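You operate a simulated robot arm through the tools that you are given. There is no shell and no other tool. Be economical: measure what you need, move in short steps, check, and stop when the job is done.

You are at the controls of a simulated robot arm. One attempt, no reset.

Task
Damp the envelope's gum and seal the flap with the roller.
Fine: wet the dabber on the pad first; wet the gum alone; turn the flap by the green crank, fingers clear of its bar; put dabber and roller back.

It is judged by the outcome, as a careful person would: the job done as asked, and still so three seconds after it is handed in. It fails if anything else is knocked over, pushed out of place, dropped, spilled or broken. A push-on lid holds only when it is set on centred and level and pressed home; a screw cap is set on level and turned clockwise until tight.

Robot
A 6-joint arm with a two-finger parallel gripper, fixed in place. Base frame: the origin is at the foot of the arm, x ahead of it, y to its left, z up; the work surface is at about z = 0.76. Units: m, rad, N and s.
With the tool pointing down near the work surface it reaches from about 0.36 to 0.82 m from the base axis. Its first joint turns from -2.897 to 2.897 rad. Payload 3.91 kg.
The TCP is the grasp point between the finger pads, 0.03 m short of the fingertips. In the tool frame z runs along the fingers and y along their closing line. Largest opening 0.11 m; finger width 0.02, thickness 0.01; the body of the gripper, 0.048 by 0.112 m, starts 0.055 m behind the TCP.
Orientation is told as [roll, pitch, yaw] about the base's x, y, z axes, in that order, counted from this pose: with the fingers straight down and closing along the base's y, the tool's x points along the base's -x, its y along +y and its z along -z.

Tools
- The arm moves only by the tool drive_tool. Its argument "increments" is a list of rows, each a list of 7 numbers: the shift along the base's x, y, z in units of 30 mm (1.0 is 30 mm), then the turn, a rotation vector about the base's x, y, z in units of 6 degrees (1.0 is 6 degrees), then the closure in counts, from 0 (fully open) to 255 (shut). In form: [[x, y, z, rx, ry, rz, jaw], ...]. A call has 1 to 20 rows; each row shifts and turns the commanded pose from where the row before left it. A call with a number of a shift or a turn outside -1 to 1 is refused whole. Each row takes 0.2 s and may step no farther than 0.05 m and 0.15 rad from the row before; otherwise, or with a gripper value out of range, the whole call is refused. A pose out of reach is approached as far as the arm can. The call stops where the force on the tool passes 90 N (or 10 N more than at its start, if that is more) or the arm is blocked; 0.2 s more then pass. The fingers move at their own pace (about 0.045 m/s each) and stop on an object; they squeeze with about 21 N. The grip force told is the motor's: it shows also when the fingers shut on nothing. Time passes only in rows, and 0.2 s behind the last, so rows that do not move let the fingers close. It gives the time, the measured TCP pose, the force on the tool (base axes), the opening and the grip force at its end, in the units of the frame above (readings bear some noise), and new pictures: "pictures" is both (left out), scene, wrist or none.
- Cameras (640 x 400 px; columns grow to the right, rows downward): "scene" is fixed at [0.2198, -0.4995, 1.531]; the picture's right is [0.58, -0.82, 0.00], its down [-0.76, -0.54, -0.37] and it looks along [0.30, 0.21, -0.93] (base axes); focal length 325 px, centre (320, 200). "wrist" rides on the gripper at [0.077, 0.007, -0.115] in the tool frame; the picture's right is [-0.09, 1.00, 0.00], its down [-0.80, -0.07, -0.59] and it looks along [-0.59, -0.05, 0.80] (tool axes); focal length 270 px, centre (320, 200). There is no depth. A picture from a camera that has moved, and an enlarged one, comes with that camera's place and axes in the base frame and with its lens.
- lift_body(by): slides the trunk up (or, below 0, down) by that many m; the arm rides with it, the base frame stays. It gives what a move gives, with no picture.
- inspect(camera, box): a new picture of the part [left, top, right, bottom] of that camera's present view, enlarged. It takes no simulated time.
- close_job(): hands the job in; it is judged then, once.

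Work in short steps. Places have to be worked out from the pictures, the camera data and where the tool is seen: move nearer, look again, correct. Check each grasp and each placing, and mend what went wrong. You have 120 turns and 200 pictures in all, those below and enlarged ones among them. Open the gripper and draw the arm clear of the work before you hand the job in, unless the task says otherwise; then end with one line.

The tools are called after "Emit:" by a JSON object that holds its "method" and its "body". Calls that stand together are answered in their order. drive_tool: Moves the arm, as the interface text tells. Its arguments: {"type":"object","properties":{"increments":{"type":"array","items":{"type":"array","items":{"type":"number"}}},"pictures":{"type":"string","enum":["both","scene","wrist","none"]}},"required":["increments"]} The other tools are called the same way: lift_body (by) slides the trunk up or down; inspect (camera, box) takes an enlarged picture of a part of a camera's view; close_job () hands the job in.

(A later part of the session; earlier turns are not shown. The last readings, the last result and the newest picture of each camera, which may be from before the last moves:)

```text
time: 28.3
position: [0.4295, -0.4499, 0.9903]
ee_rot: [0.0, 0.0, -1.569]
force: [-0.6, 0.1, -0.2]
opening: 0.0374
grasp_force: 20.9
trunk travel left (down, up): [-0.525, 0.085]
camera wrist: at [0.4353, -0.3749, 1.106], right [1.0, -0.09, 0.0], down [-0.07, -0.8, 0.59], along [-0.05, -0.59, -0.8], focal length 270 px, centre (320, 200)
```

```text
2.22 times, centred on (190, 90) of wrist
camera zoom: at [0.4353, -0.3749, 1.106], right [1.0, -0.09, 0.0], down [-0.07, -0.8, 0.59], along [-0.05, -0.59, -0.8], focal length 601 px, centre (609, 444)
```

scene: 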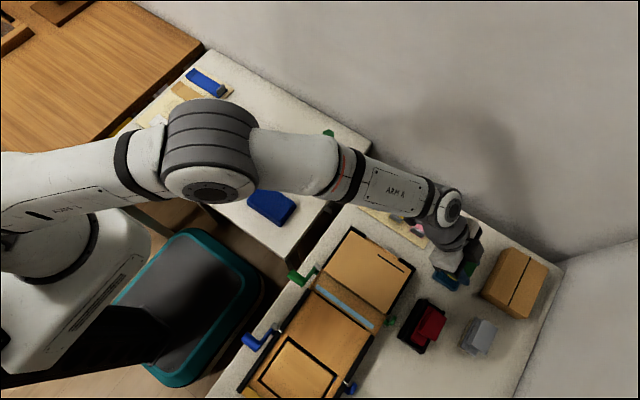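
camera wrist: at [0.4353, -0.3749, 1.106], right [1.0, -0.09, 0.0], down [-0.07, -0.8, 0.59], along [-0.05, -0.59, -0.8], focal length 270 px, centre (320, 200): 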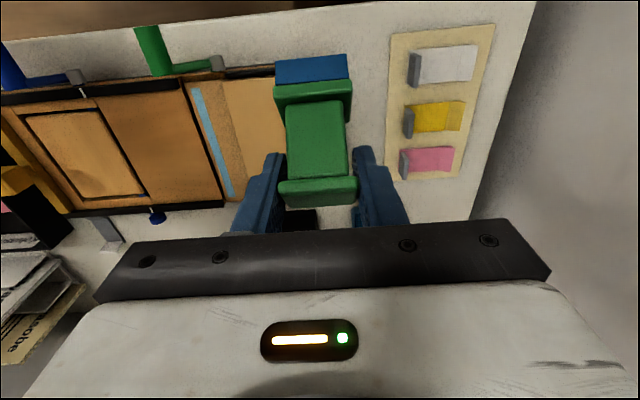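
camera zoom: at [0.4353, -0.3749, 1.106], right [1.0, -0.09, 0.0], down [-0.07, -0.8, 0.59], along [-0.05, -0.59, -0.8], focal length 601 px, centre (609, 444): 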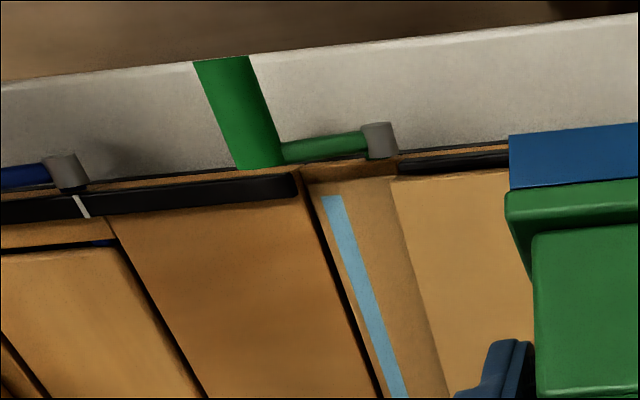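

Triangulating from both cameras: flap surface z ≈ 0.788, gum strip along y from −0.446 to −0.594 at x ≈ 0.288, ~10 mm wide; sponge is ~34×24 mm so I'll yaw 90° to put its narrow side across the gum, then re-tilt so the dabber is upright.

Emit:
{"method": "drive_tool", "body": {"increments": [[-0.31, 0, 0, 0, 0, 1, 255], [-0.31, 0, 0, 0, 0, 1, 255], [-0.31, 0, 0, 0, 0, 1, 255], [-0.31, 0, 0, 0, 0, 1, 255], [-0.31, 0, 0, 0, 0, 1, 255], [-0.31, 0, 0, 0, 0, 1, 255], [-0.31, 0, 0, 0, 0, 1, 255], [-0.31, 0, 0, 0, 0, 1, 255], [-0.31, 0, 0, 0, 0, 1, 255], [-0.31, 0, 0, 0, 0, 1, 255], [-0.31, 0, 0, 0, 0, 1, 255], [-0.31, 0, 0, 0, 0, 1, 255], [-0.31, 0, 0, 0, 0, 1, 255], [-0.31, 0, 0, 0, 0, 1, 255], [-0.31, 0, 0, 0, 0, 1, 255]], "pictures": "none"}}

Emit:
{"method": "drive_tool", "body": {"increments": [[0, 0, 0, 0, -1, 0, 255], [0, 0, 0, 0, -1, 0, 255], [0, 0, 0, 0, -1, 0, 255], [0, 0, 0, 0, -1, 0, 255], [0, 0, 0, 0, -1, 0, 255], [0, 0, 0, 0, -1, 0, 255], [0, 0, 0, 0, -0.7, 0, 255]], "pictures": "both"}}

```text
time: 31.5
position: [0.2896, -0.4507, 0.9907]
ee_rot: [0.001, 0.001, 0.002]
force: [0.5, 0.2, -0.5]
opening: 0.0374
grasp_force: 21.0
trunk travel left (down, up): [-0.525, 0.085]
```

```text
time: 33.1
position: [0.2884, -0.4494, 0.9922]
ee_rot: [0.0, -0.703, 0.0]
force: [-0.1, -0.6, 0.1]
opening: 0.0373
grasp_force: 21.2
trunk travel left (down, up): [-0.525, 0.085]
camera wrist: at [0.1553, -0.4451, 1.0302], right [0.07, 1.0, 0.06], down [0.23, -0.07, 0.97], along [0.97, -0.05, -0.23], focal length 270 px, centre (320, 200)
```

scene: 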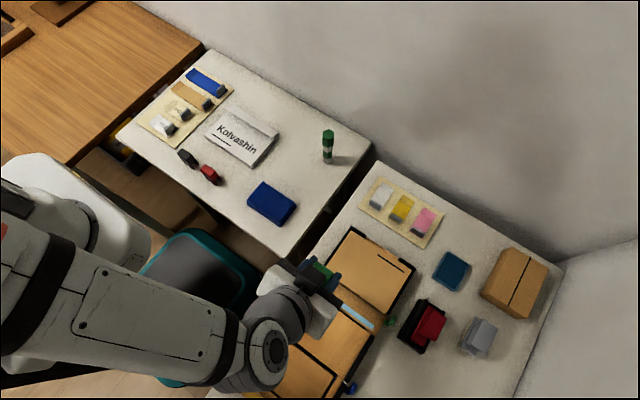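
wrist: 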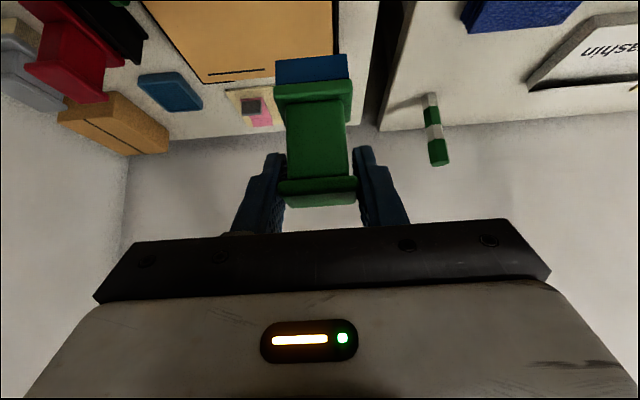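

Dabber upright with its narrow side along x. Descending to ~35 mm above the flap near the first dab location to check alignment.

Emit:
{"method": "drive_tool", "body": {"increments": [[0, -0.2, -1, 0, 0, 0, 255], [0, -0.2, -1, 0, 0, 0, 255], [0, -0.2, -1, 0, 0, 0, 255], [0, 0, -0.4, 0, 0, 0, 255]], "pictures": "both"}}

Emit:
{"method": "inspect", "body": {"camera": "wrist", "box": [160, 0, 480, 200]}}

Emit:
{"method": "inspect", "body": {"camera": "scene", "box": [260, 220, 420, 360]}}

```text
time: 34.1
position: [0.2873, -0.4695, 0.8897]
ee_rot: [0.0, -0.701, -0.001]
force: [-0.6, 0.0, -0.1]
opening: 0.0374
grasp_force: 21.1
trunk travel left (down, up): [-0.525, 0.085]
camera wrist: at [0.155, -0.4627, 0.9295], right [0.07, 1.0, 0.06], down [0.23, -0.07, 0.97], along [0.97, -0.05, -0.23], focal length 270 px, centre (320, 200)
```

scene: 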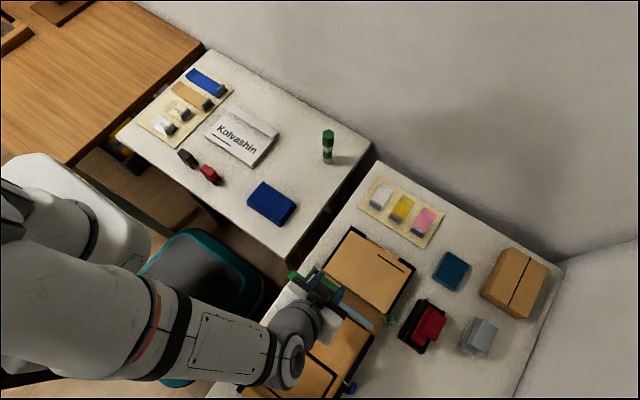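
wrist: 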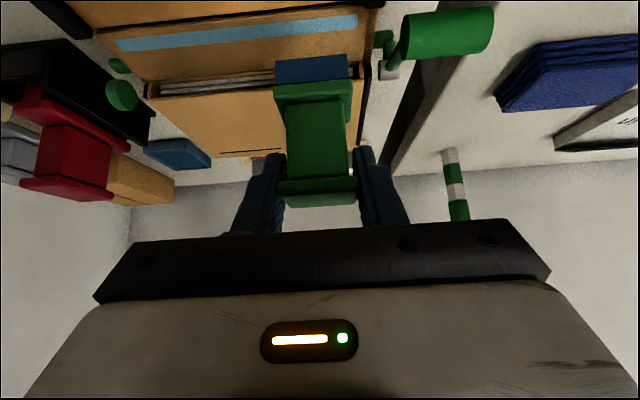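

```text
2.00 times, centred on (320, 100) of wrist
camera zoom: at [0.155, -0.4627, 0.9295], right [0.07, 1.0, 0.06], down [0.23, -0.07, 0.97], along [0.97, -0.05, -0.23], focal length 541 px, centre (320, 400)
```

zoom: 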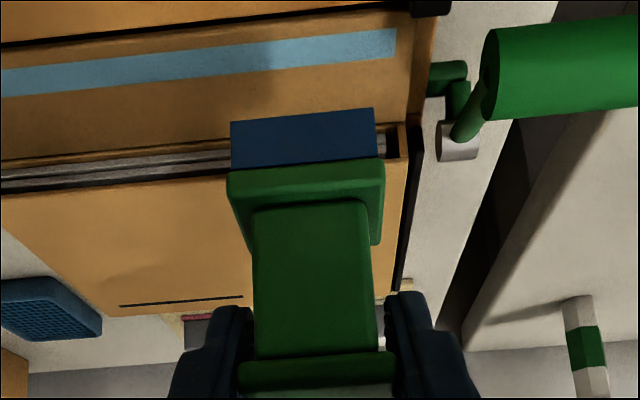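

```text
2.86 times, centred on (340, 290) of scene
camera zoom: at [0.2198, -0.4995, 1.531], right [0.58, -0.82, 0.0], down [-0.76, -0.54, -0.37], along [0.3, 0.21, -0.93], focal length 927 px, centre (263, -57)
```

zoom: 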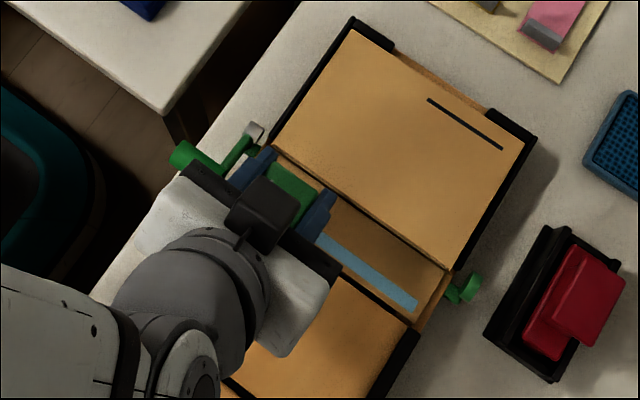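

Very clear view: gum strip on the flap, envelope mouth with letter beyond it. I'll lower to just above the flap to compare sponge edge with gum directly.

Emit:
{"method": "drive_tool", "body": {"increments": [[0, 0.1, -0.4, 0, 0, 0, 255], [0, 0.1, -0.4, 0, 0, 0, 255]], "pictures": "wrist"}}

Emit:
{"method": "inspect", "body": {"camera": "wrist", "box": [160, 0, 480, 200]}}

```text
time: 34.7
position: [0.2888, -0.4627, 0.8677]
ee_rot: [-0.001, -0.702, 0.0]
force: [0.3, 0.4, -1.0]
opening: 0.0372
grasp_force: 21.1
trunk travel left (down, up): [-0.525, 0.085]
camera wrist: at [0.1556, -0.4569, 0.9061], right [0.07, 1.0, 0.06], down [0.23, -0.07, 0.97], along [0.97, -0.05, -0.23], focal length 270 px, centre (320, 200)
```

wrist: 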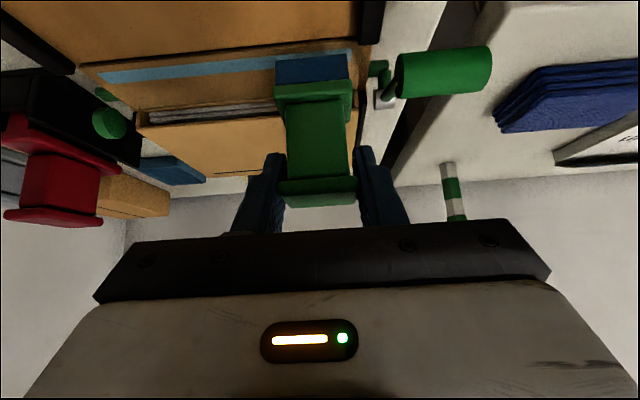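

```text
2.00 times, centred on (320, 100) of wrist
camera zoom: at [0.1556, -0.4569, 0.9061], right [0.07, 1.0, 0.06], down [0.23, -0.07, 0.97], along [0.97, -0.05, -0.23], focal length 541 px, centre (320, 400)
```

zoom: 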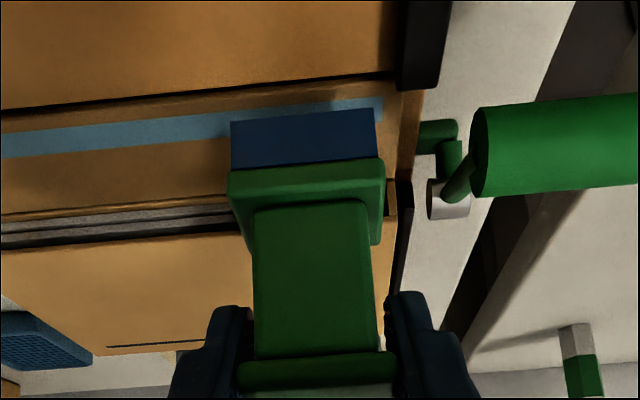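

Sponge nearly centred on the gum in x; I'll bias 2–3 mm toward the hinge so its near edge stays on the flap, and lower a bit more.

Emit:
{"method": "drive_tool", "body": {"increments": [[0.08, 0, -0.25, 0, 0, 0, 255]], "pictures": "wrist"}}

Emit:
{"method": "inspect", "body": {"camera": "wrist", "box": [200, 10, 400, 130]}}

```text
time: 35.1
position: [0.2924, -0.4624, 0.8606]
ee_rot: [0.001, -0.701, -0.001]
force: [-0.3, 1.2, -0.9]
opening: 0.0371
grasp_force: 20.6
trunk travel left (down, up): [-0.525, 0.085]
camera wrist: at [0.1579, -0.4566, 0.899], right [0.07, 1.0, 0.06], down [0.23, -0.07, 0.97], along [0.97, -0.05, -0.23], focal length 270 px, centre (320, 200)
```

wrist: 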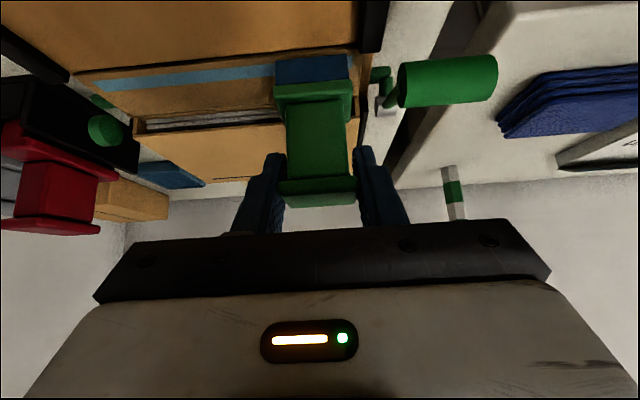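

```text
3.20 times, centred on (300, 70) of wrist
camera zoom: at [0.1579, -0.4566, 0.899], right [0.07, 1.0, 0.06], down [0.23, -0.07, 0.97], along [0.97, -0.05, -0.23], focal length 865 px, centre (384, 616)
```

zoom: 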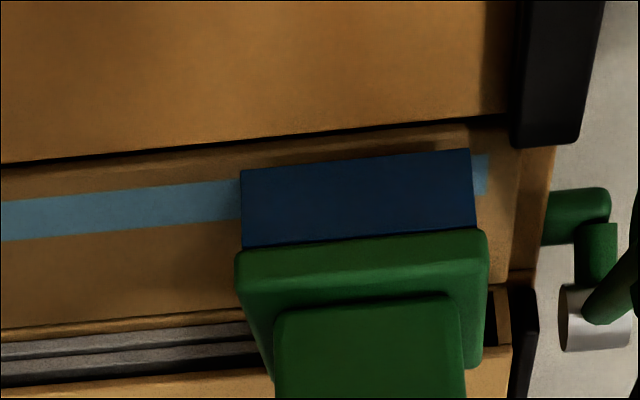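

Sponge ~3 mm short of the gum's +y end and still a few mm high. Shift y +2 mm and lower 3 mm, look again.

Emit:
{"method": "drive_tool", "body": {"increments": [[0, 0.08, -0.1, 0, 0, 0, 255]], "pictures": "none"}}

Emit:
{"method": "inspect", "body": {"camera": "wrist", "box": [200, 10, 400, 130]}}

```text
time: 35.5
position: [0.2907, -0.4607, 0.8565]
ee_rot: [0.001, -0.703, -0.001]
force: [0.7, -0.2, -0.5]
opening: 0.0375
grasp_force: 20.8
trunk travel left (down, up): [-0.525, 0.085]
```

```text
3.20 times, centred on (300, 70) of wrist
camera zoom: at [0.1575, -0.4543, 0.8951], right [0.07, 1.0, 0.06], down [0.23, -0.07, 0.97], along [0.97, -0.05, -0.23], focal length 865 px, centre (384, 616)
```

zoom: 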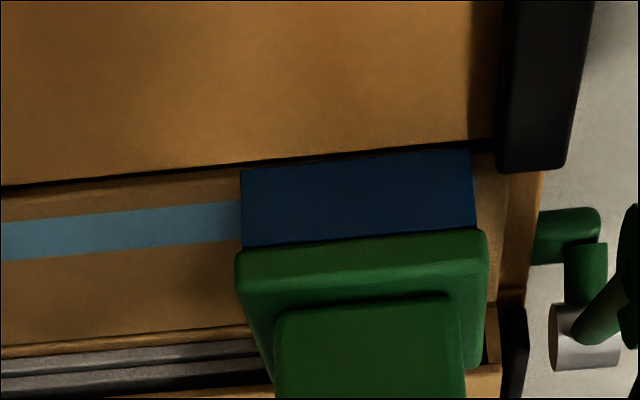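

Near sponge edge would overhang the flap's free edge; shifting +4 mm in x centres it on the gum.

Emit:
{"method": "drive_tool", "body": {"increments": [[0.14, 0, -0.03, 0, 0, 0, 255]], "pictures": "none"}}

Emit:
{"method": "inspect", "body": {"camera": "wrist", "box": [200, 10, 400, 130]}}

```text
time: 35.9
position: [0.2942, -0.4589, 0.8544]
ee_rot: [0.0, -0.7, 0.001]
force: [0.3, -0.7, 0.0]
opening: 0.0374
grasp_force: 20.5
trunk travel left (down, up): [-0.525, 0.085]
```

```text
3.20 times, centred on (300, 70) of wrist
camera zoom: at [0.162, -0.454, 0.8936], right [0.07, 1.0, 0.06], down [0.23, -0.07, 0.97], along [0.97, -0.05, -0.23], focal length 865 px, centre (384, 616)
```

zoom: 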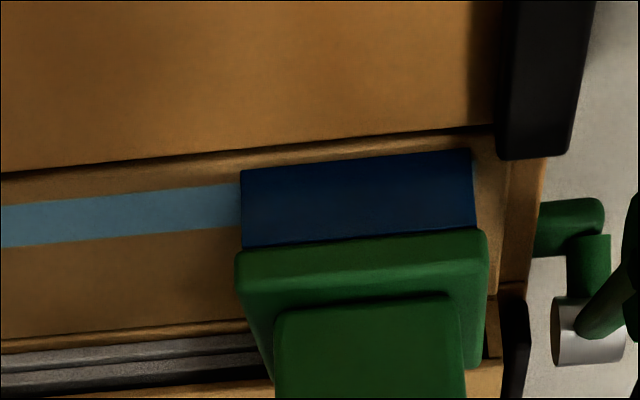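

Good. Touching down in 1.5–2 mm steps.

Emit:
{"method": "drive_tool", "body": {"increments": [[0, 0, -0.06, 0, 0, 0, 255]], "pictures": "none"}}

Emit:
{"method": "drive_tool", "body": {"increments": [[0, 0, -0.06, 0, 0, 0, 255]], "pictures": "none"}}

Emit:
{"method": "inspect", "body": {"camera": "wrist", "box": [200, 10, 400, 130]}}

```text
time: 36.3
position: [0.2959, -0.4593, 0.8527]
ee_rot: [0.0, -0.704, 0.0]
force: [-0.3, 1.9, 9.6]
opening: 0.0373
grasp_force: 21.6
trunk travel left (down, up): [-0.525, 0.085]
```

```text
time: 36.7
position: [0.2945, -0.4606, 0.8539]
ee_rot: [-0.005, -0.704, 0.003]
force: [0.7, 1.5, 23.0]
opening: 0.0372
grasp_force: 21.1
trunk travel left (down, up): [-0.525, 0.085]
```

```text
3.20 times, centred on (300, 70) of wrist
camera zoom: at [0.1617, -0.4541, 0.8919], right [0.07, 1.0, 0.05], down [0.23, -0.07, 0.97], along [0.97, -0.05, -0.23], focal length 865 px, centre (384, 616)
```

zoom: 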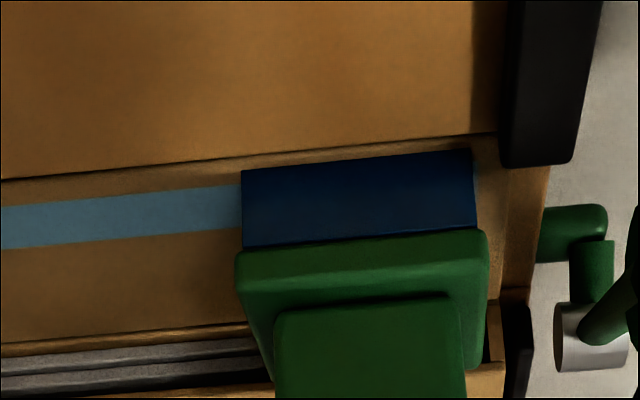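

Contact, 23 N, sponge fully on the flap over the gum. Lift and look at the wetting.

Emit:
{"method": "drive_tool", "body": {"increments": [[0, 0, 0.4, 0, 0, 0, 255], [0, -0.45, 0, 0, 0, 0, 255], [0, -0.45, 0, 0, 0, 0, 255]], "pictures": "none"}}

Emit:
{"method": "inspect", "body": {"camera": "wrist", "box": [200, 10, 400, 130]}}

```text
time: 37.5
position: [0.2956, -0.4873, 0.8622]
ee_rot: [0.0, -0.704, 0.001]
force: [-0.4, -0.4, -0.8]
opening: 0.0374
grasp_force: 21.5
trunk travel left (down, up): [-0.525, 0.085]
```

```text
3.20 times, centred on (300, 70) of wrist
camera zoom: at [0.1619, -0.4814, 0.9014], right [0.07, 1.0, 0.06], down [0.23, -0.07, 0.97], along [0.97, -0.05, -0.23], focal length 865 px, centre (384, 616)
```

zoom: 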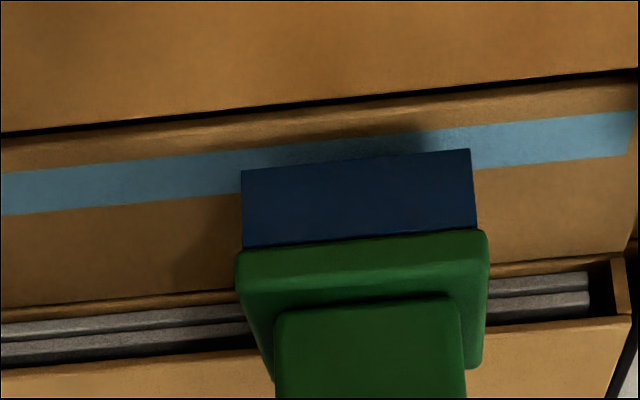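

No obvious change; zooming tighter to compare dabbed (right) and dry (left) gum.

Emit:
{"method": "inspect", "body": {"camera": "wrist", "box": [330, 30, 410, 80]}}

Emit:
{"method": "inspect", "body": {"camera": "wrist", "box": [190, 40, 290, 100]}}

```text
8.00 times, centred on (370, 55) of wrist
camera zoom: at [0.1619, -0.4814, 0.9014], right [0.07, 1.0, 0.06], down [0.23, -0.07, 0.97], along [0.97, -0.05, -0.23], focal length 2162 px, centre (-80, 1360)
```

zoom: 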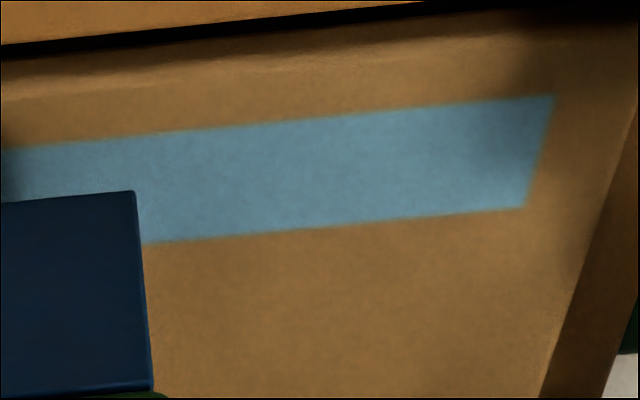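

```text
6.40 times, centred on (240, 70) of wrist
camera zoom: at [0.1619, -0.4814, 0.9014], right [0.07, 1.0, 0.06], down [0.23, -0.07, 0.97], along [0.97, -0.05, -0.23], focal length 1730 px, centre (832, 1032)
```

zoom: 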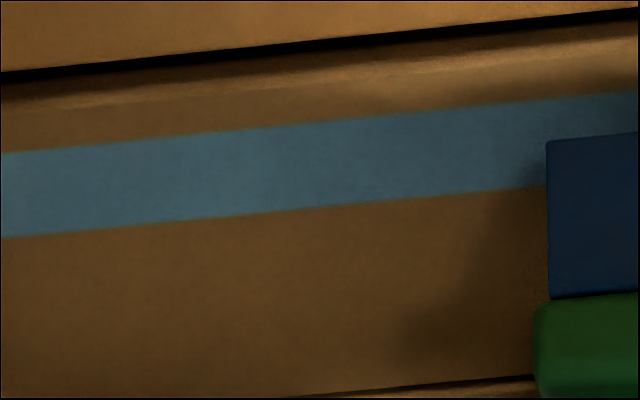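

No visible cue either way. I'll dab again here and then make a light continuous stroke along the whole strip in −y, watching the force.

Emit:
{"method": "drive_tool", "body": {"increments": [[0, 0.2, -0.2, 0, 0, 0, 255], [0, 0.2, -0.1, 0, 0, 0, 255], [0, 0.2, -0.07, 0, 0, 0, 255]], "pictures": "none"}}

Emit:
{"method": "drive_tool", "body": {"increments": [[0, 0.1, -0.04, 0, 0, 0, 255], [0, 0.0, 0, 0, 0, 0, 255], [0, 0.0, 0, 0, 0, 0, 255]], "pictures": "none"}}

Emit:
{"method": "drive_tool", "body": {"increments": [[0, -0.2, 0, 0, 0, 0, 255], [0, -0.2, 0, 0, 0, 0, 255], [0, -0.2, 0, 0, 0, 0, 255]], "pictures": "none"}}

Emit:
{"method": "inspect", "body": {"camera": "wrist", "box": [200, 10, 400, 130]}}

```text
time: 38.3
position: [0.2956, -0.4694, 0.8532]
ee_rot: [-0.005, -0.703, 0.002]
force: [0.2, -7.1, 16.2]
opening: 0.0376
grasp_force: 20.8
trunk travel left (down, up): [-0.525, 0.085]
```

```text
time: 39.1
position: [0.2949, -0.4649, 0.8515]
ee_rot: [-0.002, -0.704, 0.002]
force: [0.7, -10.4, 29.5]
opening: 0.0378
grasp_force: 20.6
trunk travel left (down, up): [-0.525, 0.085]
```

```text
time: 39.9
position: [0.2946, -0.4819, 0.8504]
ee_rot: [0.0, -0.702, 0.0]
force: [0.2, 7.8, 18.6]
opening: 0.0372
grasp_force: 20.9
trunk travel left (down, up): [-0.525, 0.085]
```

```text
3.20 times, centred on (300, 70) of wrist
camera zoom: at [0.161, -0.4766, 0.8888], right [0.07, 1.0, 0.06], down [0.23, -0.07, 0.97], along [0.97, -0.05, -0.23], focal length 865 px, centre (384, 616)
```

zoom: 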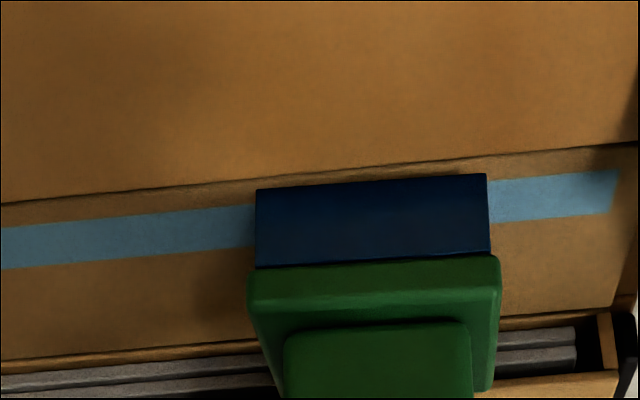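

The dabber shifted slightly in the grip under that pressure. Lift a little and check it.

Emit:
{"method": "drive_tool", "body": {"increments": [[0, 0, 0.4, 0, 0, 0, 255]], "pictures": "both"}}

Emit:
{"method": "inspect", "body": {"camera": "wrist", "box": [200, 10, 440, 220]}}

Emit:
{"method": "inspect", "body": {"camera": "scene", "box": [270, 230, 410, 350]}}

```text
time: 40.3
position: [0.2946, -0.4835, 0.862]
ee_rot: [0.001, -0.7, -0.002]
force: [-0.4, -0.1, 0.2]
opening: 0.0374
grasp_force: 21.2
trunk travel left (down, up): [-0.525, 0.085]
camera wrist: at [0.1605, -0.4775, 0.9002], right [0.07, 1.0, 0.06], down [0.23, -0.07, 0.97], along [0.97, -0.05, -0.23], focal length 270 px, centre (320, 200)
```

scene: 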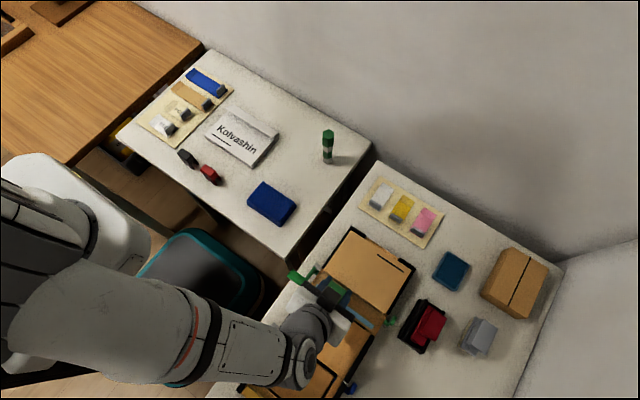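
wrist: 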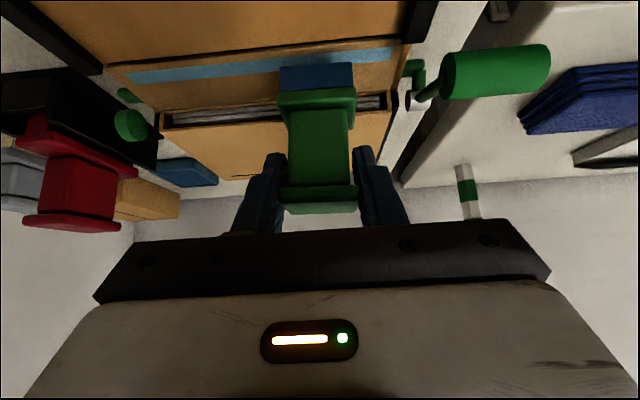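

```text
1.90 times, centred on (320, 115) of wrist
camera zoom: at [0.1605, -0.4775, 0.9002], right [0.07, 1.0, 0.06], down [0.23, -0.07, 0.97], along [0.97, -0.05, -0.23], focal length 515 px, centre (320, 362)
```

zoom: 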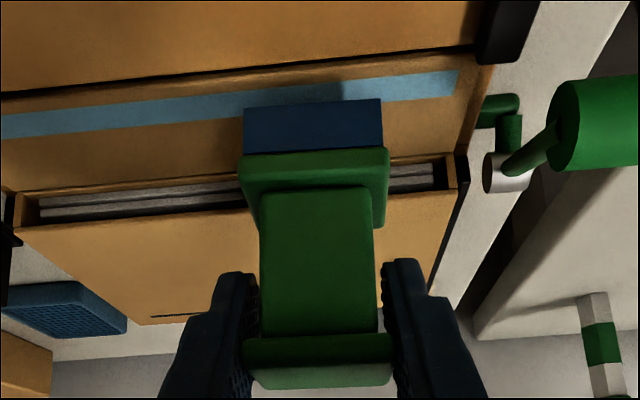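

```text
3.33 times, centred on (340, 290) of scene
camera zoom: at [0.2198, -0.4995, 1.531], right [0.58, -0.82, 0.0], down [-0.76, -0.54, -0.37], along [0.3, 0.21, -0.93], focal length 1082 px, centre (253, -100)
```

zoom: 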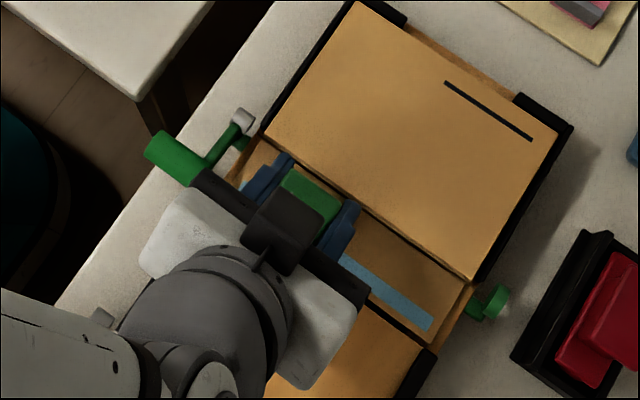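

Dabber rolled ~3° and slid ~3 mm up in the grip. I'll compensate by −3° about x and continue with gentle dabs only, no dragging.

Emit:
{"method": "drive_tool", "body": {"increments": [[0, -0.4, 0, -0.5, 0, 0, 255], [0, -0.2, -0.2, 0, 0, 0, 255], [0, 0, -0.1, 0, 0, 0, 255]], "pictures": "none"}}

Emit:
{"method": "inspect", "body": {"camera": "wrist", "box": [180, 10, 420, 160]}}

```text
time: 41.1
position: [0.2942, -0.5027, 0.8531]
ee_rot: [-0.069, -0.7, 0.045]
force: [-0.4, -0.2, -0.8]
opening: 0.0372
grasp_force: 20.8
trunk travel left (down, up): [-0.525, 0.085]
```

```text
2.67 times, centred on (300, 85) of wrist
camera zoom: at [0.161, -0.4951, 0.8917], right [0.07, 1.0, 0.0], down [0.23, -0.02, 0.97], along [0.97, -0.06, -0.23], focal length 721 px, centre (373, 507)
```

zoom: 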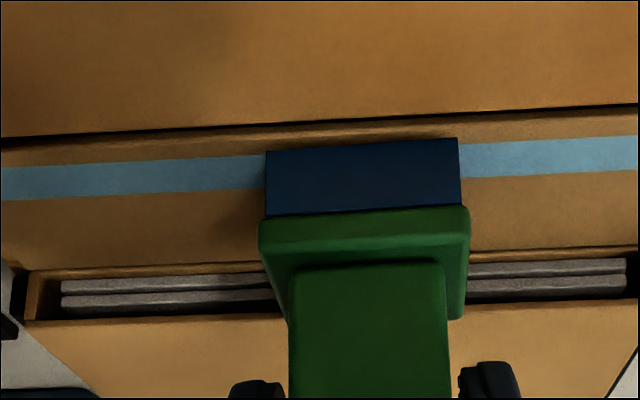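

Sponge is parallel to the gum again. Touch down gently.

Emit:
{"method": "drive_tool", "body": {"increments": [[0, 0, -0.06, 0, 0, 0, 255]], "pictures": "none"}}

Emit:
{"method": "drive_tool", "body": {"increments": [[0, 0, -0.05, 0, 0, 0, 255]], "pictures": "none"}}

Emit:
{"method": "inspect", "body": {"camera": "wrist", "box": [180, 10, 420, 160]}}

```text
time: 41.5
position: [0.2962, -0.5034, 0.8533]
ee_rot: [-0.068, -0.699, 0.042]
force: [-0.3, 0.2, 1.4]
opening: 0.0372
grasp_force: 21.2
trunk travel left (down, up): [-0.525, 0.085]
```

```text
time: 41.9
position: [0.2946, -0.5025, 0.8514]
ee_rot: [-0.068, -0.7, 0.043]
force: [0.2, 1.2, 0.3]
opening: 0.0371
grasp_force: 21.1
trunk travel left (down, up): [-0.525, 0.085]
```

```text
2.67 times, centred on (300, 85) of wrist
camera zoom: at [0.1616, -0.4945, 0.8889], right [0.07, 1.0, 0.0], down [0.23, -0.02, 0.97], along [0.97, -0.06, -0.23], focal length 721 px, centre (373, 507)
```

zoom: 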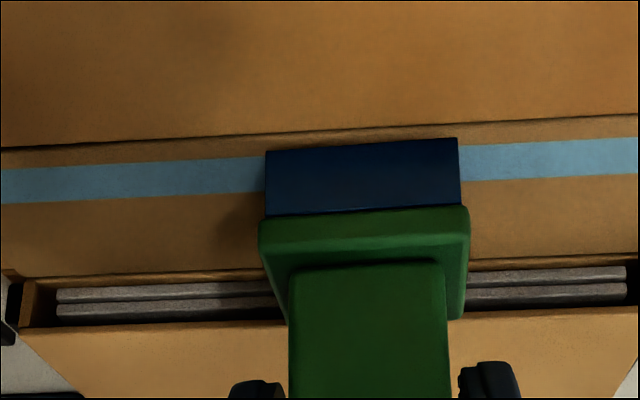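

Not quite touching; 1.5 mm further.

Emit:
{"method": "drive_tool", "body": {"increments": [[0, 0, -0.06, 0, 0, 0, 255], [0, 0, 0, 0, 0, 0, 255]], "pictures": "none"}}

Emit:
{"method": "drive_tool", "body": {"increments": [[0, 0, -0.04, 0, 0, 0, 255], [0, 0, 0, 0, 0, 0, 255]], "pictures": "none"}}

```text
time: 42.5
position: [0.2946, -0.502, 0.8497]
ee_rot: [-0.072, -0.701, 0.047]
force: [-0.2, -3.0, 14.4]
opening: 0.0372
grasp_force: 21.8
trunk travel left (down, up): [-0.525, 0.085]
```

```text
time: 43.1
position: [0.2939, -0.5014, 0.8492]
ee_rot: [-0.074, -0.704, 0.047]
force: [1.4, -4.8, 27.1]
opening: 0.0376
grasp_force: 21.1
trunk travel left (down, up): [-0.525, 0.085]
```

Good contact. Next dab 24 mm on.

Emit:
{"method": "drive_tool", "body": {"increments": [[0, 0, 0.3, 0, 0, 0, 255], [0, -0.8, 0, 0, 0, 0, 255], [0, 0, -0.2, 0, 0, 0, 255], [0, 0, -0.06, 0, 0, 0, 255], [0, 0, -0.01, 0, 0, 0, 255]], "pictures": "none"}}

Emit:
{"method": "inspect", "body": {"camera": "wrist", "box": [180, 10, 420, 160]}}

```text
time: 44.3
position: [0.2963, -0.526, 0.8506]
ee_rot: [-0.073, -0.702, 0.046]
force: [-0.4, 0.5, 11.8]
opening: 0.0371
grasp_force: 21.7
trunk travel left (down, up): [-0.525, 0.085]
```

```text
2.67 times, centred on (300, 85) of wrist
camera zoom: at [0.1612, -0.5181, 0.8877], right [0.07, 1.0, 0.0], down [0.23, -0.02, 0.97], along [0.97, -0.07, -0.23], focal length 721 px, centre (373, 507)
```

zoom: 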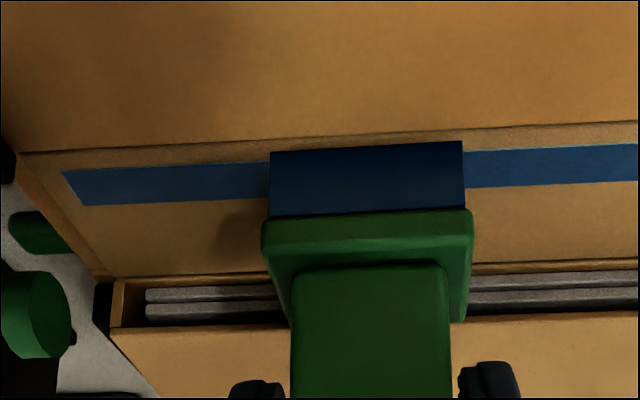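

The whole gum strip turned dark blue — damped, flap paper unmarked. Lift straight up, then carry the dabber back, yawing −90°.

Emit:
{"method": "drive_tool", "body": {"increments": [[0, 0, 0.5, 0, 0, 0, 255], [0, 0, 1, 0, 0, 0, 255], [0, 0, 1, 0, 0, 0, 255], [0, 0, 1, 0, 0, 0, 255]], "pictures": "none"}}

Emit:
{"method": "drive_tool", "body": {"increments": [[0.66, -0.23, 0, 0, 0, -1, 255], [0.66, -0.23, 0, 0, 0, -1, 255], [0.66, -0.23, 0, 0, 0, -1, 255], [0.66, -0.23, 0, 0, 0, -1, 255], [0.66, -0.23, 0, 0, 0, -1, 255], [0.66, -0.23, 0, 0, 0, -1, 255], [0.66, -0.23, 0, 0, 0, -1, 255], [0.66, -0.23, 0, 0, 0, -1, 255], [0.66, -0.23, 0, 0, 0, -1, 255], [0.66, -0.23, 0, 0, 0, -1, 255], [0.66, -0.23, 0, 0, 0, -1, 255], [0.66, -0.23, 0, 0, 0, -1, 255], [0.66, -0.23, 0, 0, 0, -1, 255], [0.66, -0.23, 0, 0, 0, -1, 255], [0.66, -0.23, 0, 0, 0, -1, 255]], "pictures": "both"}}

```text
time: 45.3
position: [0.2958, -0.5255, 0.9526]
ee_rot: [-0.068, -0.7, 0.044]
force: [0.6, 0.1, -0.7]
opening: 0.037
grasp_force: 20.5
trunk travel left (down, up): [-0.525, 0.085]
```

```text
time: 48.5
position: [0.5747, -0.6282, 0.9544]
ee_rot: [-0.073, -0.715, -1.453]
force: [0.3, -0.4, -0.2]
opening: 0.0372
grasp_force: 20.9
out of reach, approached as far as the arm can: row 9, 10
trunk travel left (down, up): [-0.525, 0.085]
camera wrist: at [0.5728, -0.4954, 0.9916], right [1.0, 0.0, 0.0], down [0.0, -0.22, 0.98], along [0.0, -0.98, -0.22], focal length 270 px, centre (320, 200)
```

scene: 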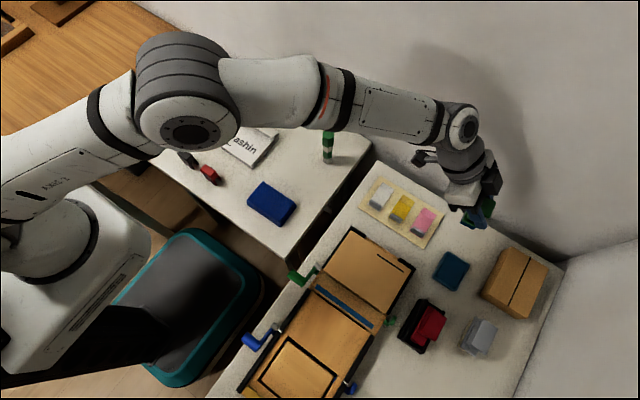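
wrist: 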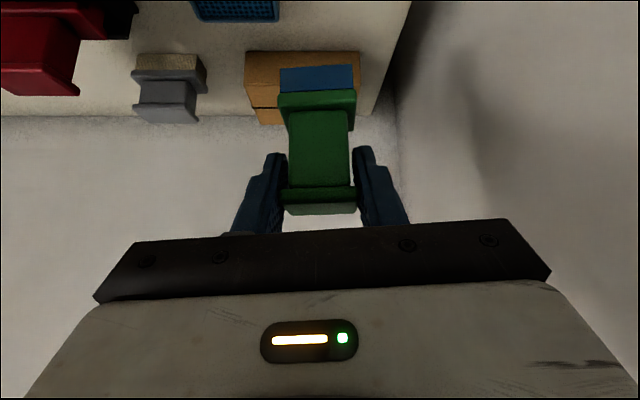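

Yaw fell 4° short; I'll correct it and move over the original spot at z≈0.87.

Emit:
{"method": "drive_tool", "body": {"increments": [[0, 0, -0.5, 0, 0, -0.7, 255], [0.2, -0.5, -0.8, 0, 0, 0, 255], [0.25, -0.5, -0.8, 0, 0, 0, 255], [0.2, -0.58, -0.5, 0, 0, 0, 255]], "pictures": "both"}}

Emit:
{"method": "inspect", "body": {"camera": "wrist", "box": [180, 20, 460, 220]}}

Emit:
{"method": "inspect", "body": {"camera": "scene", "box": [420, 190, 540, 290]}}

```text
time: 49.5
position: [0.5932, -0.6748, 0.8778]
ee_rot: [-0.073, -0.714, -1.525]
force: [0.2, -0.1, -0.5]
opening: 0.037
grasp_force: 20.9
trunk travel left (down, up): [-0.525, 0.085]
camera wrist: at [0.601, -0.5432, 0.9144], right [1.0, -0.07, 0.0], down [-0.02, -0.22, 0.98], along [-0.07, -0.97, -0.22], focal length 270 px, centre (320, 200)
```

scene: 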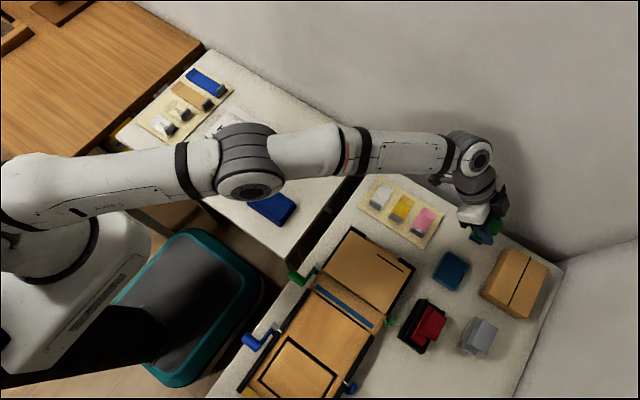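
wrist: 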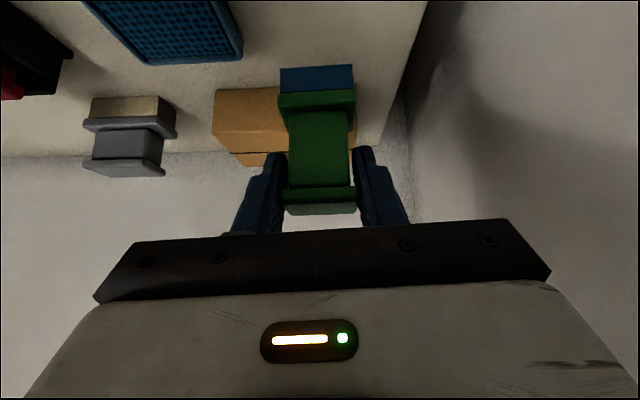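

```text
2.00 times, centred on (320, 120) of wrist
camera zoom: at [0.601, -0.5432, 0.9144], right [1.0, -0.07, 0.0], down [-0.02, -0.22, 0.98], along [-0.07, -0.97, -0.22], focal length 541 px, centre (320, 360)
```

zoom: 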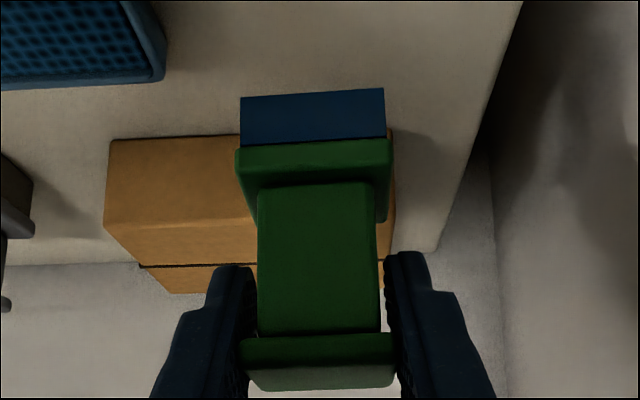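

```text
4.00 times, centred on (480, 240) of scene
camera zoom: at [0.2198, -0.4995, 1.531], right [0.58, -0.82, 0.0], down [-0.76, -0.54, -0.37], along [0.3, 0.21, -0.93], focal length 1298 px, centre (-320, 40)
```

zoom: 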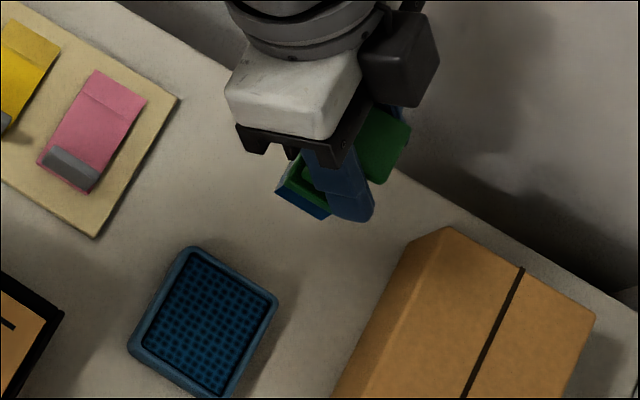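

Upright and over its spot. Descend to the table in decreasing steps.

Emit:
{"method": "drive_tool", "body": {"increments": [[0.03, -0.04, -0.5, 0, 0, 0, 255], [0, 0, -0.5, 0, 0, 0, 255], [0, 0, -0.4, 0, 0, 0, 255], [0, 0, -0.15, 0, 0, 0, 255]], "pictures": "none"}}

Emit:
{"method": "drive_tool", "body": {"increments": [[0, 0, -0.1, 0, 0, 0, 255]], "pictures": "wrist"}}

```text
time: 50.5
position: [0.5951, -0.6756, 0.8312]
ee_rot: [-0.072, -0.715, -1.524]
force: [-0.1, -0.3, -0.1]
opening: 0.0371
grasp_force: 20.7
trunk travel left (down, up): [-0.525, 0.085]
```

```text
time: 50.9
position: [0.5942, -0.6744, 0.8295]
ee_rot: [-0.073, -0.715, -1.526]
force: [-0.3, -0.3, -0.9]
opening: 0.0373
grasp_force: 21.1
trunk travel left (down, up): [-0.525, 0.085]
camera wrist: at [0.6013, -0.5426, 0.8654], right [1.0, -0.07, 0.0], down [-0.02, -0.22, 0.98], along [-0.07, -0.97, -0.22], focal length 270 px, centre (320, 200)
```

wrist: 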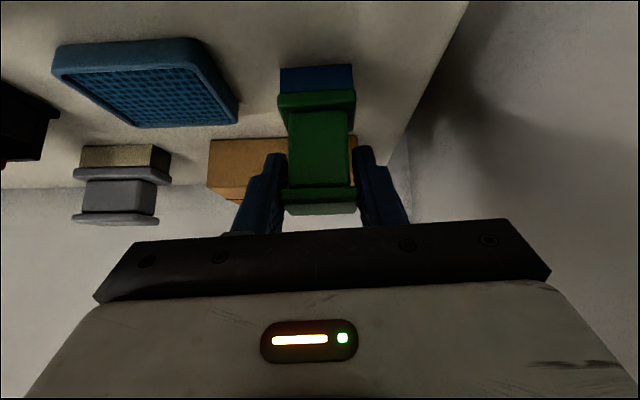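

Emit:
{"method": "drive_tool", "body": {"increments": [[0, 0, -0.1, 0, 0, 0, 255]], "pictures": "none"}}

Emit:
{"method": "drive_tool", "body": {"increments": [[0, 0, -0.08, 0, 0, 0, 255]], "pictures": "none"}}

Emit:
{"method": "drive_tool", "body": {"increments": [[0, 0, -0.06, 0, 0, 0, 255]], "pictures": "none"}}

```text
time: 51.3
position: [0.5932, -0.6748, 0.8269]
ee_rot: [-0.072, -0.714, -1.523]
force: [-0.1, -0.1, 0.5]
opening: 0.0374
grasp_force: 20.7
trunk travel left (down, up): [-0.525, 0.085]
```

```text
time: 51.7
position: [0.5928, -0.6746, 0.8254]
ee_rot: [-0.071, -0.714, -1.524]
force: [-1.0, 1.1, -0.3]
opening: 0.0371
grasp_force: 20.7
trunk travel left (down, up): [-0.525, 0.085]
```

```text
time: 52.1
position: [0.5922, -0.6731, 0.8236]
ee_rot: [-0.07, -0.717, -1.529]
force: [-0.7, -0.9, 4.4]
opening: 0.0373
grasp_force: 20.5
trunk travel left (down, up): [-0.525, 0.085]
```

Touching at 0.8236. Press ~0.6 mm more so it settles level, then open fully a little at a time.

Emit:
{"method": "drive_tool", "body": {"increments": [[0, 0, -0.02, 0, 0, 0, 255], [0, 0, 0, 0, 0, 0, 150], [0, 0, 0, 0, 0, 0, 90], [0, 0, 0, 0, 0, 0, 50], [0, 0, 0, 0, 0, 0, 50]], "pictures": "wrist"}}

```text
time: 53.3
position: [0.5926, -0.6739, 0.8203]
ee_rot: [-0.073, -0.715, -1.525]
force: [-0.2, 0.3, 0.0]
opening: 0.0884
grasp_force: 0.0
trunk travel left (down, up): [-0.525, 0.085]
camera wrist: at [0.6006, -0.5415, 0.858], right [1.0, -0.07, 0.0], down [-0.02, -0.21, 0.98], along [-0.07, -0.97, -0.22], focal length 270 px, centre (320, 200)
```

wrist: 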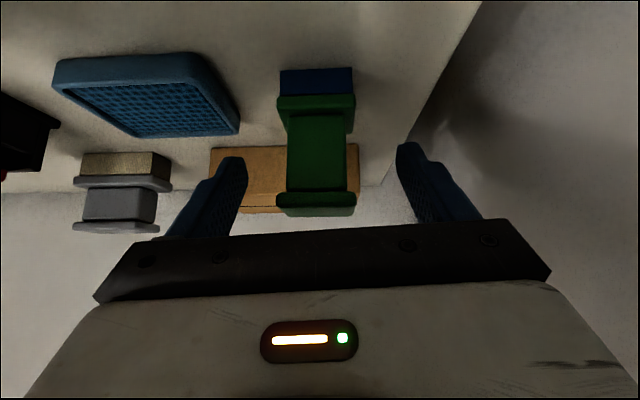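

Dabber stands upright at its spot. Retreat along the tool axis, straighten the tool and go look at the green crank.

Emit:
{"method": "drive_tool", "body": {"increments": [[0, 0.65, 0.76, 0, 0, 0, 30], [0, 0.65, 0.76, 0, 0, 0, 0], [0, 0.65, 0.76, 0, 0, 0, 0], [0, 0, 0.5, 0, -0.5, 0, 0], [-0.9, 0.775, 0.1, 0.57, 0, 0, 0], [-0.9, 0.775, 0.1, 0.57, 0, 0, 0], [-0.9, 0.775, 0.1, 0.57, 0, 0, 0], [-0.9, 0.775, 0.1, 0.57, 0, 0, 0], [-0.9, 0.775, 0.1, 0.57, 0, 0, 0], [-0.9, 0.775, 0.1, 0.57, 0, 0, 0], [-0.9, 0.775, 0.1, 0.57, 0, 0, 0], [-0.9, 0.775, 0.1, 0.57, 0, 0, 0], [-0.9, 0.775, 0.1, 0.57, 0, 0, 0], [-0.9, 0.775, 0.1, 0.57, 0, 0, 0], [-0.9, 0.775, 0.1, 0.57, 0, 0, 0], [-0.9, 0.775, 0.1, 0.57, 0, 0, 0]], "pictures": "both"}}

Emit:
{"method": "inspect", "body": {"camera": "wrist", "box": [200, 60, 440, 220]}}

Emit:
{"method": "inspect", "body": {"camera": "scene", "box": [430, 190, 530, 270]}}

```text
time: 56.7
position: [0.5599, -0.5936, 0.933]
ee_rot: [-0.194, -0.205, -1.552]
force: [0.3, 0.6, -0.4]
opening: 0.1098
grasp_force: 0.0
out of reach, approached as far as the arm can: row 1, 2, 3, 4, 5, 6, 7, 8, 9, 10, 11, 12, 13, 14, 15, 16
trunk travel left (down, up): [-0.525, 0.085]
camera wrist: at [0.5865, -0.4955, 1.0264], right [0.98, -0.11, -0.17], down [0.06, -0.66, 0.75], along [-0.19, -0.74, -0.64], focal length 270 px, centre (320, 200)
```

scene: 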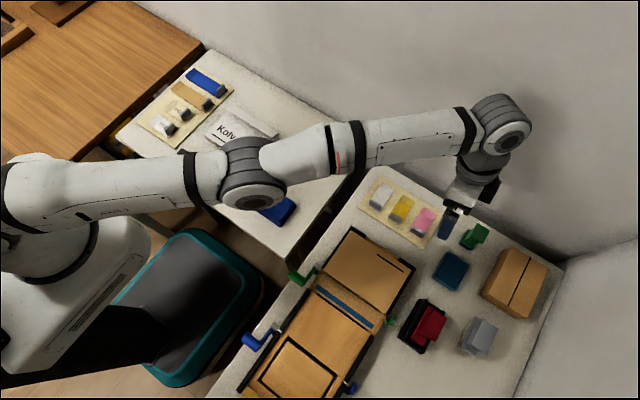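
wrist: 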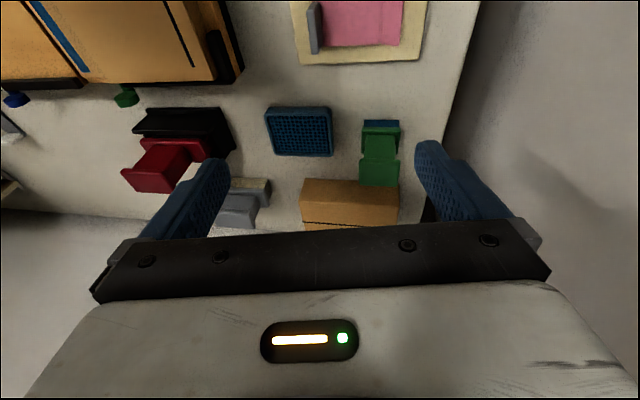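

```text
2.50 times, centred on (320, 140) of wrist
camera zoom: at [0.5865, -0.4955, 1.0264], right [0.98, -0.11, -0.17], down [0.06, -0.66, 0.75], along [-0.19, -0.74, -0.64], focal length 676 px, centre (320, 350)
```

zoom: 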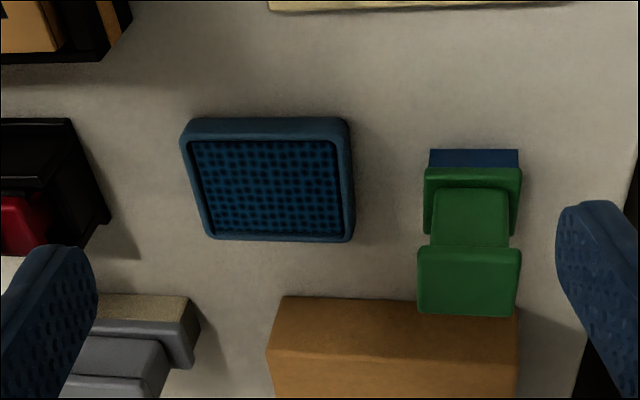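

```text
5.00 times, centred on (480, 230) of scene
camera zoom: at [0.2198, -0.4995, 1.531], right [0.58, -0.82, 0.0], down [-0.76, -0.54, -0.37], along [0.3, 0.21, -0.93], focal length 1623 px, centre (-480, 50)
```

zoom: 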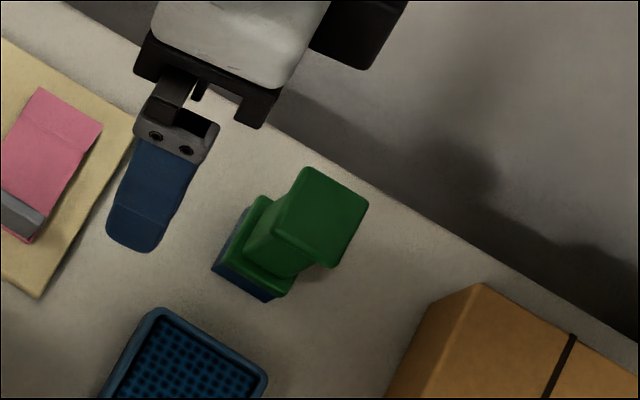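

Dabber is well placed. The arm got stuck at the workspace edge during the straightening; I'll draw inward in small steps.

Emit:
{"method": "drive_tool", "body": {"increments": [[-0.3, 0.5, 0.5, 0, 0, 0, 0], [-0.5, 0.5, 0.5, 0, 0, 0, 0], [-0.5, 0.5, 0.5, 0, 0, 0, 0], [-0.5, 0.5, 0, 0, 0, 0, 0]], "pictures": "none"}}

```text
time: 57.7
position: [0.557, -0.587, 0.9822]
ee_rot: [-0.202, -0.195, -1.553]
force: [0.8, 0.1, -0.2]
opening: 0.1101
grasp_force: 0.0
out of reach, approached as far as the arm can: row 1, 2, 3, 4
trunk travel left (down, up): [-0.525, 0.085]
```

Testing which motion is free: a pure inward step first.

Emit:
{"method": "drive_tool", "body": {"increments": [[-0.3, 0.3, 0, 0, 0, 0, 0], [-0.5, 0.5, 0, 0, 0, 0, 0]], "pictures": "none"}}

Emit:
{"method": "drive_tool", "body": {"increments": [[0, 0, 0, -0.5, 0, 0, 0], [0, 0, 0, -0.5, 0, 0, 0]], "pictures": "none"}}

```text
time: 58.3
position: [0.5566, -0.5874, 0.9827]
ee_rot: [-0.202, -0.195, -1.552]
force: [0.0, -0.7, 0.0]
opening: 0.1098
grasp_force: 0.1
out of reach, approached as far as the arm can: row 1, 2
trunk travel left (down, up): [-0.525, 0.085]
```

```text
time: 58.9
position: [0.5686, -0.5969, 0.9846]
ee_rot: [-0.174, -0.273, -1.557]
force: [0.2, 0.3, 0.8]
opening: 0.11
grasp_force: 0.0
out of reach, approached as far as the arm can: row 1, 2
trunk travel left (down, up): [-0.525, 0.085]
```

Emit:
{"method": "drive_tool", "body": {"increments": [[0, 0, 0.5, 0, 0, 0, 0], [0, 0, 0.5, 0, 0, 0, 0]], "pictures": "scene"}}

```text
time: 59.5
position: [0.5677, -0.5953, 1.0142]
ee_rot: [-0.173, -0.273, -1.555]
force: [0.0, -0.6, -0.7]
opening: 0.1101
grasp_force: 0.1
trunk travel left (down, up): [-0.525, 0.085]
```

scene: 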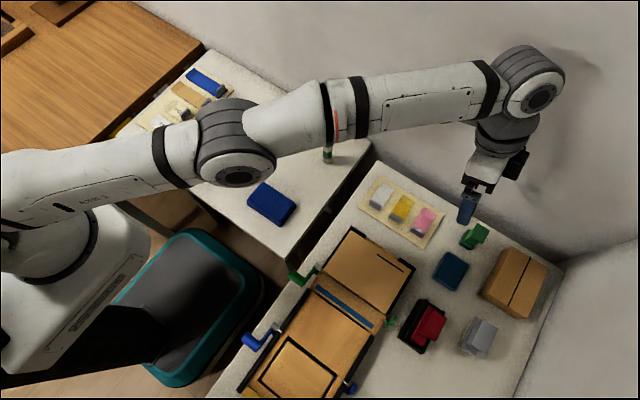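

Upward is free (arm was near its stretched singularity). Now inward along x and y.

Emit:
{"method": "drive_tool", "body": {"increments": [[0, 0.2, 0.5, 0, 0, 0, 0], [-0.2, 0.4, 0.3, 0, 0, 0, 0], [-0.5, 0.5, 0.3, 0, 0, 0, 0], [-0.5, 0.7, 0.2, 0, 0, 0, 0]], "pictures": "none"}}

```text
time: 60.5
position: [0.5317, -0.5422, 1.0525]
ee_rot: [-0.173, -0.274, -1.558]
force: [-0.8, 0.0, 1.0]
opening: 0.1101
grasp_force: 0.1
trunk travel left (down, up): [-0.525, 0.085]
```

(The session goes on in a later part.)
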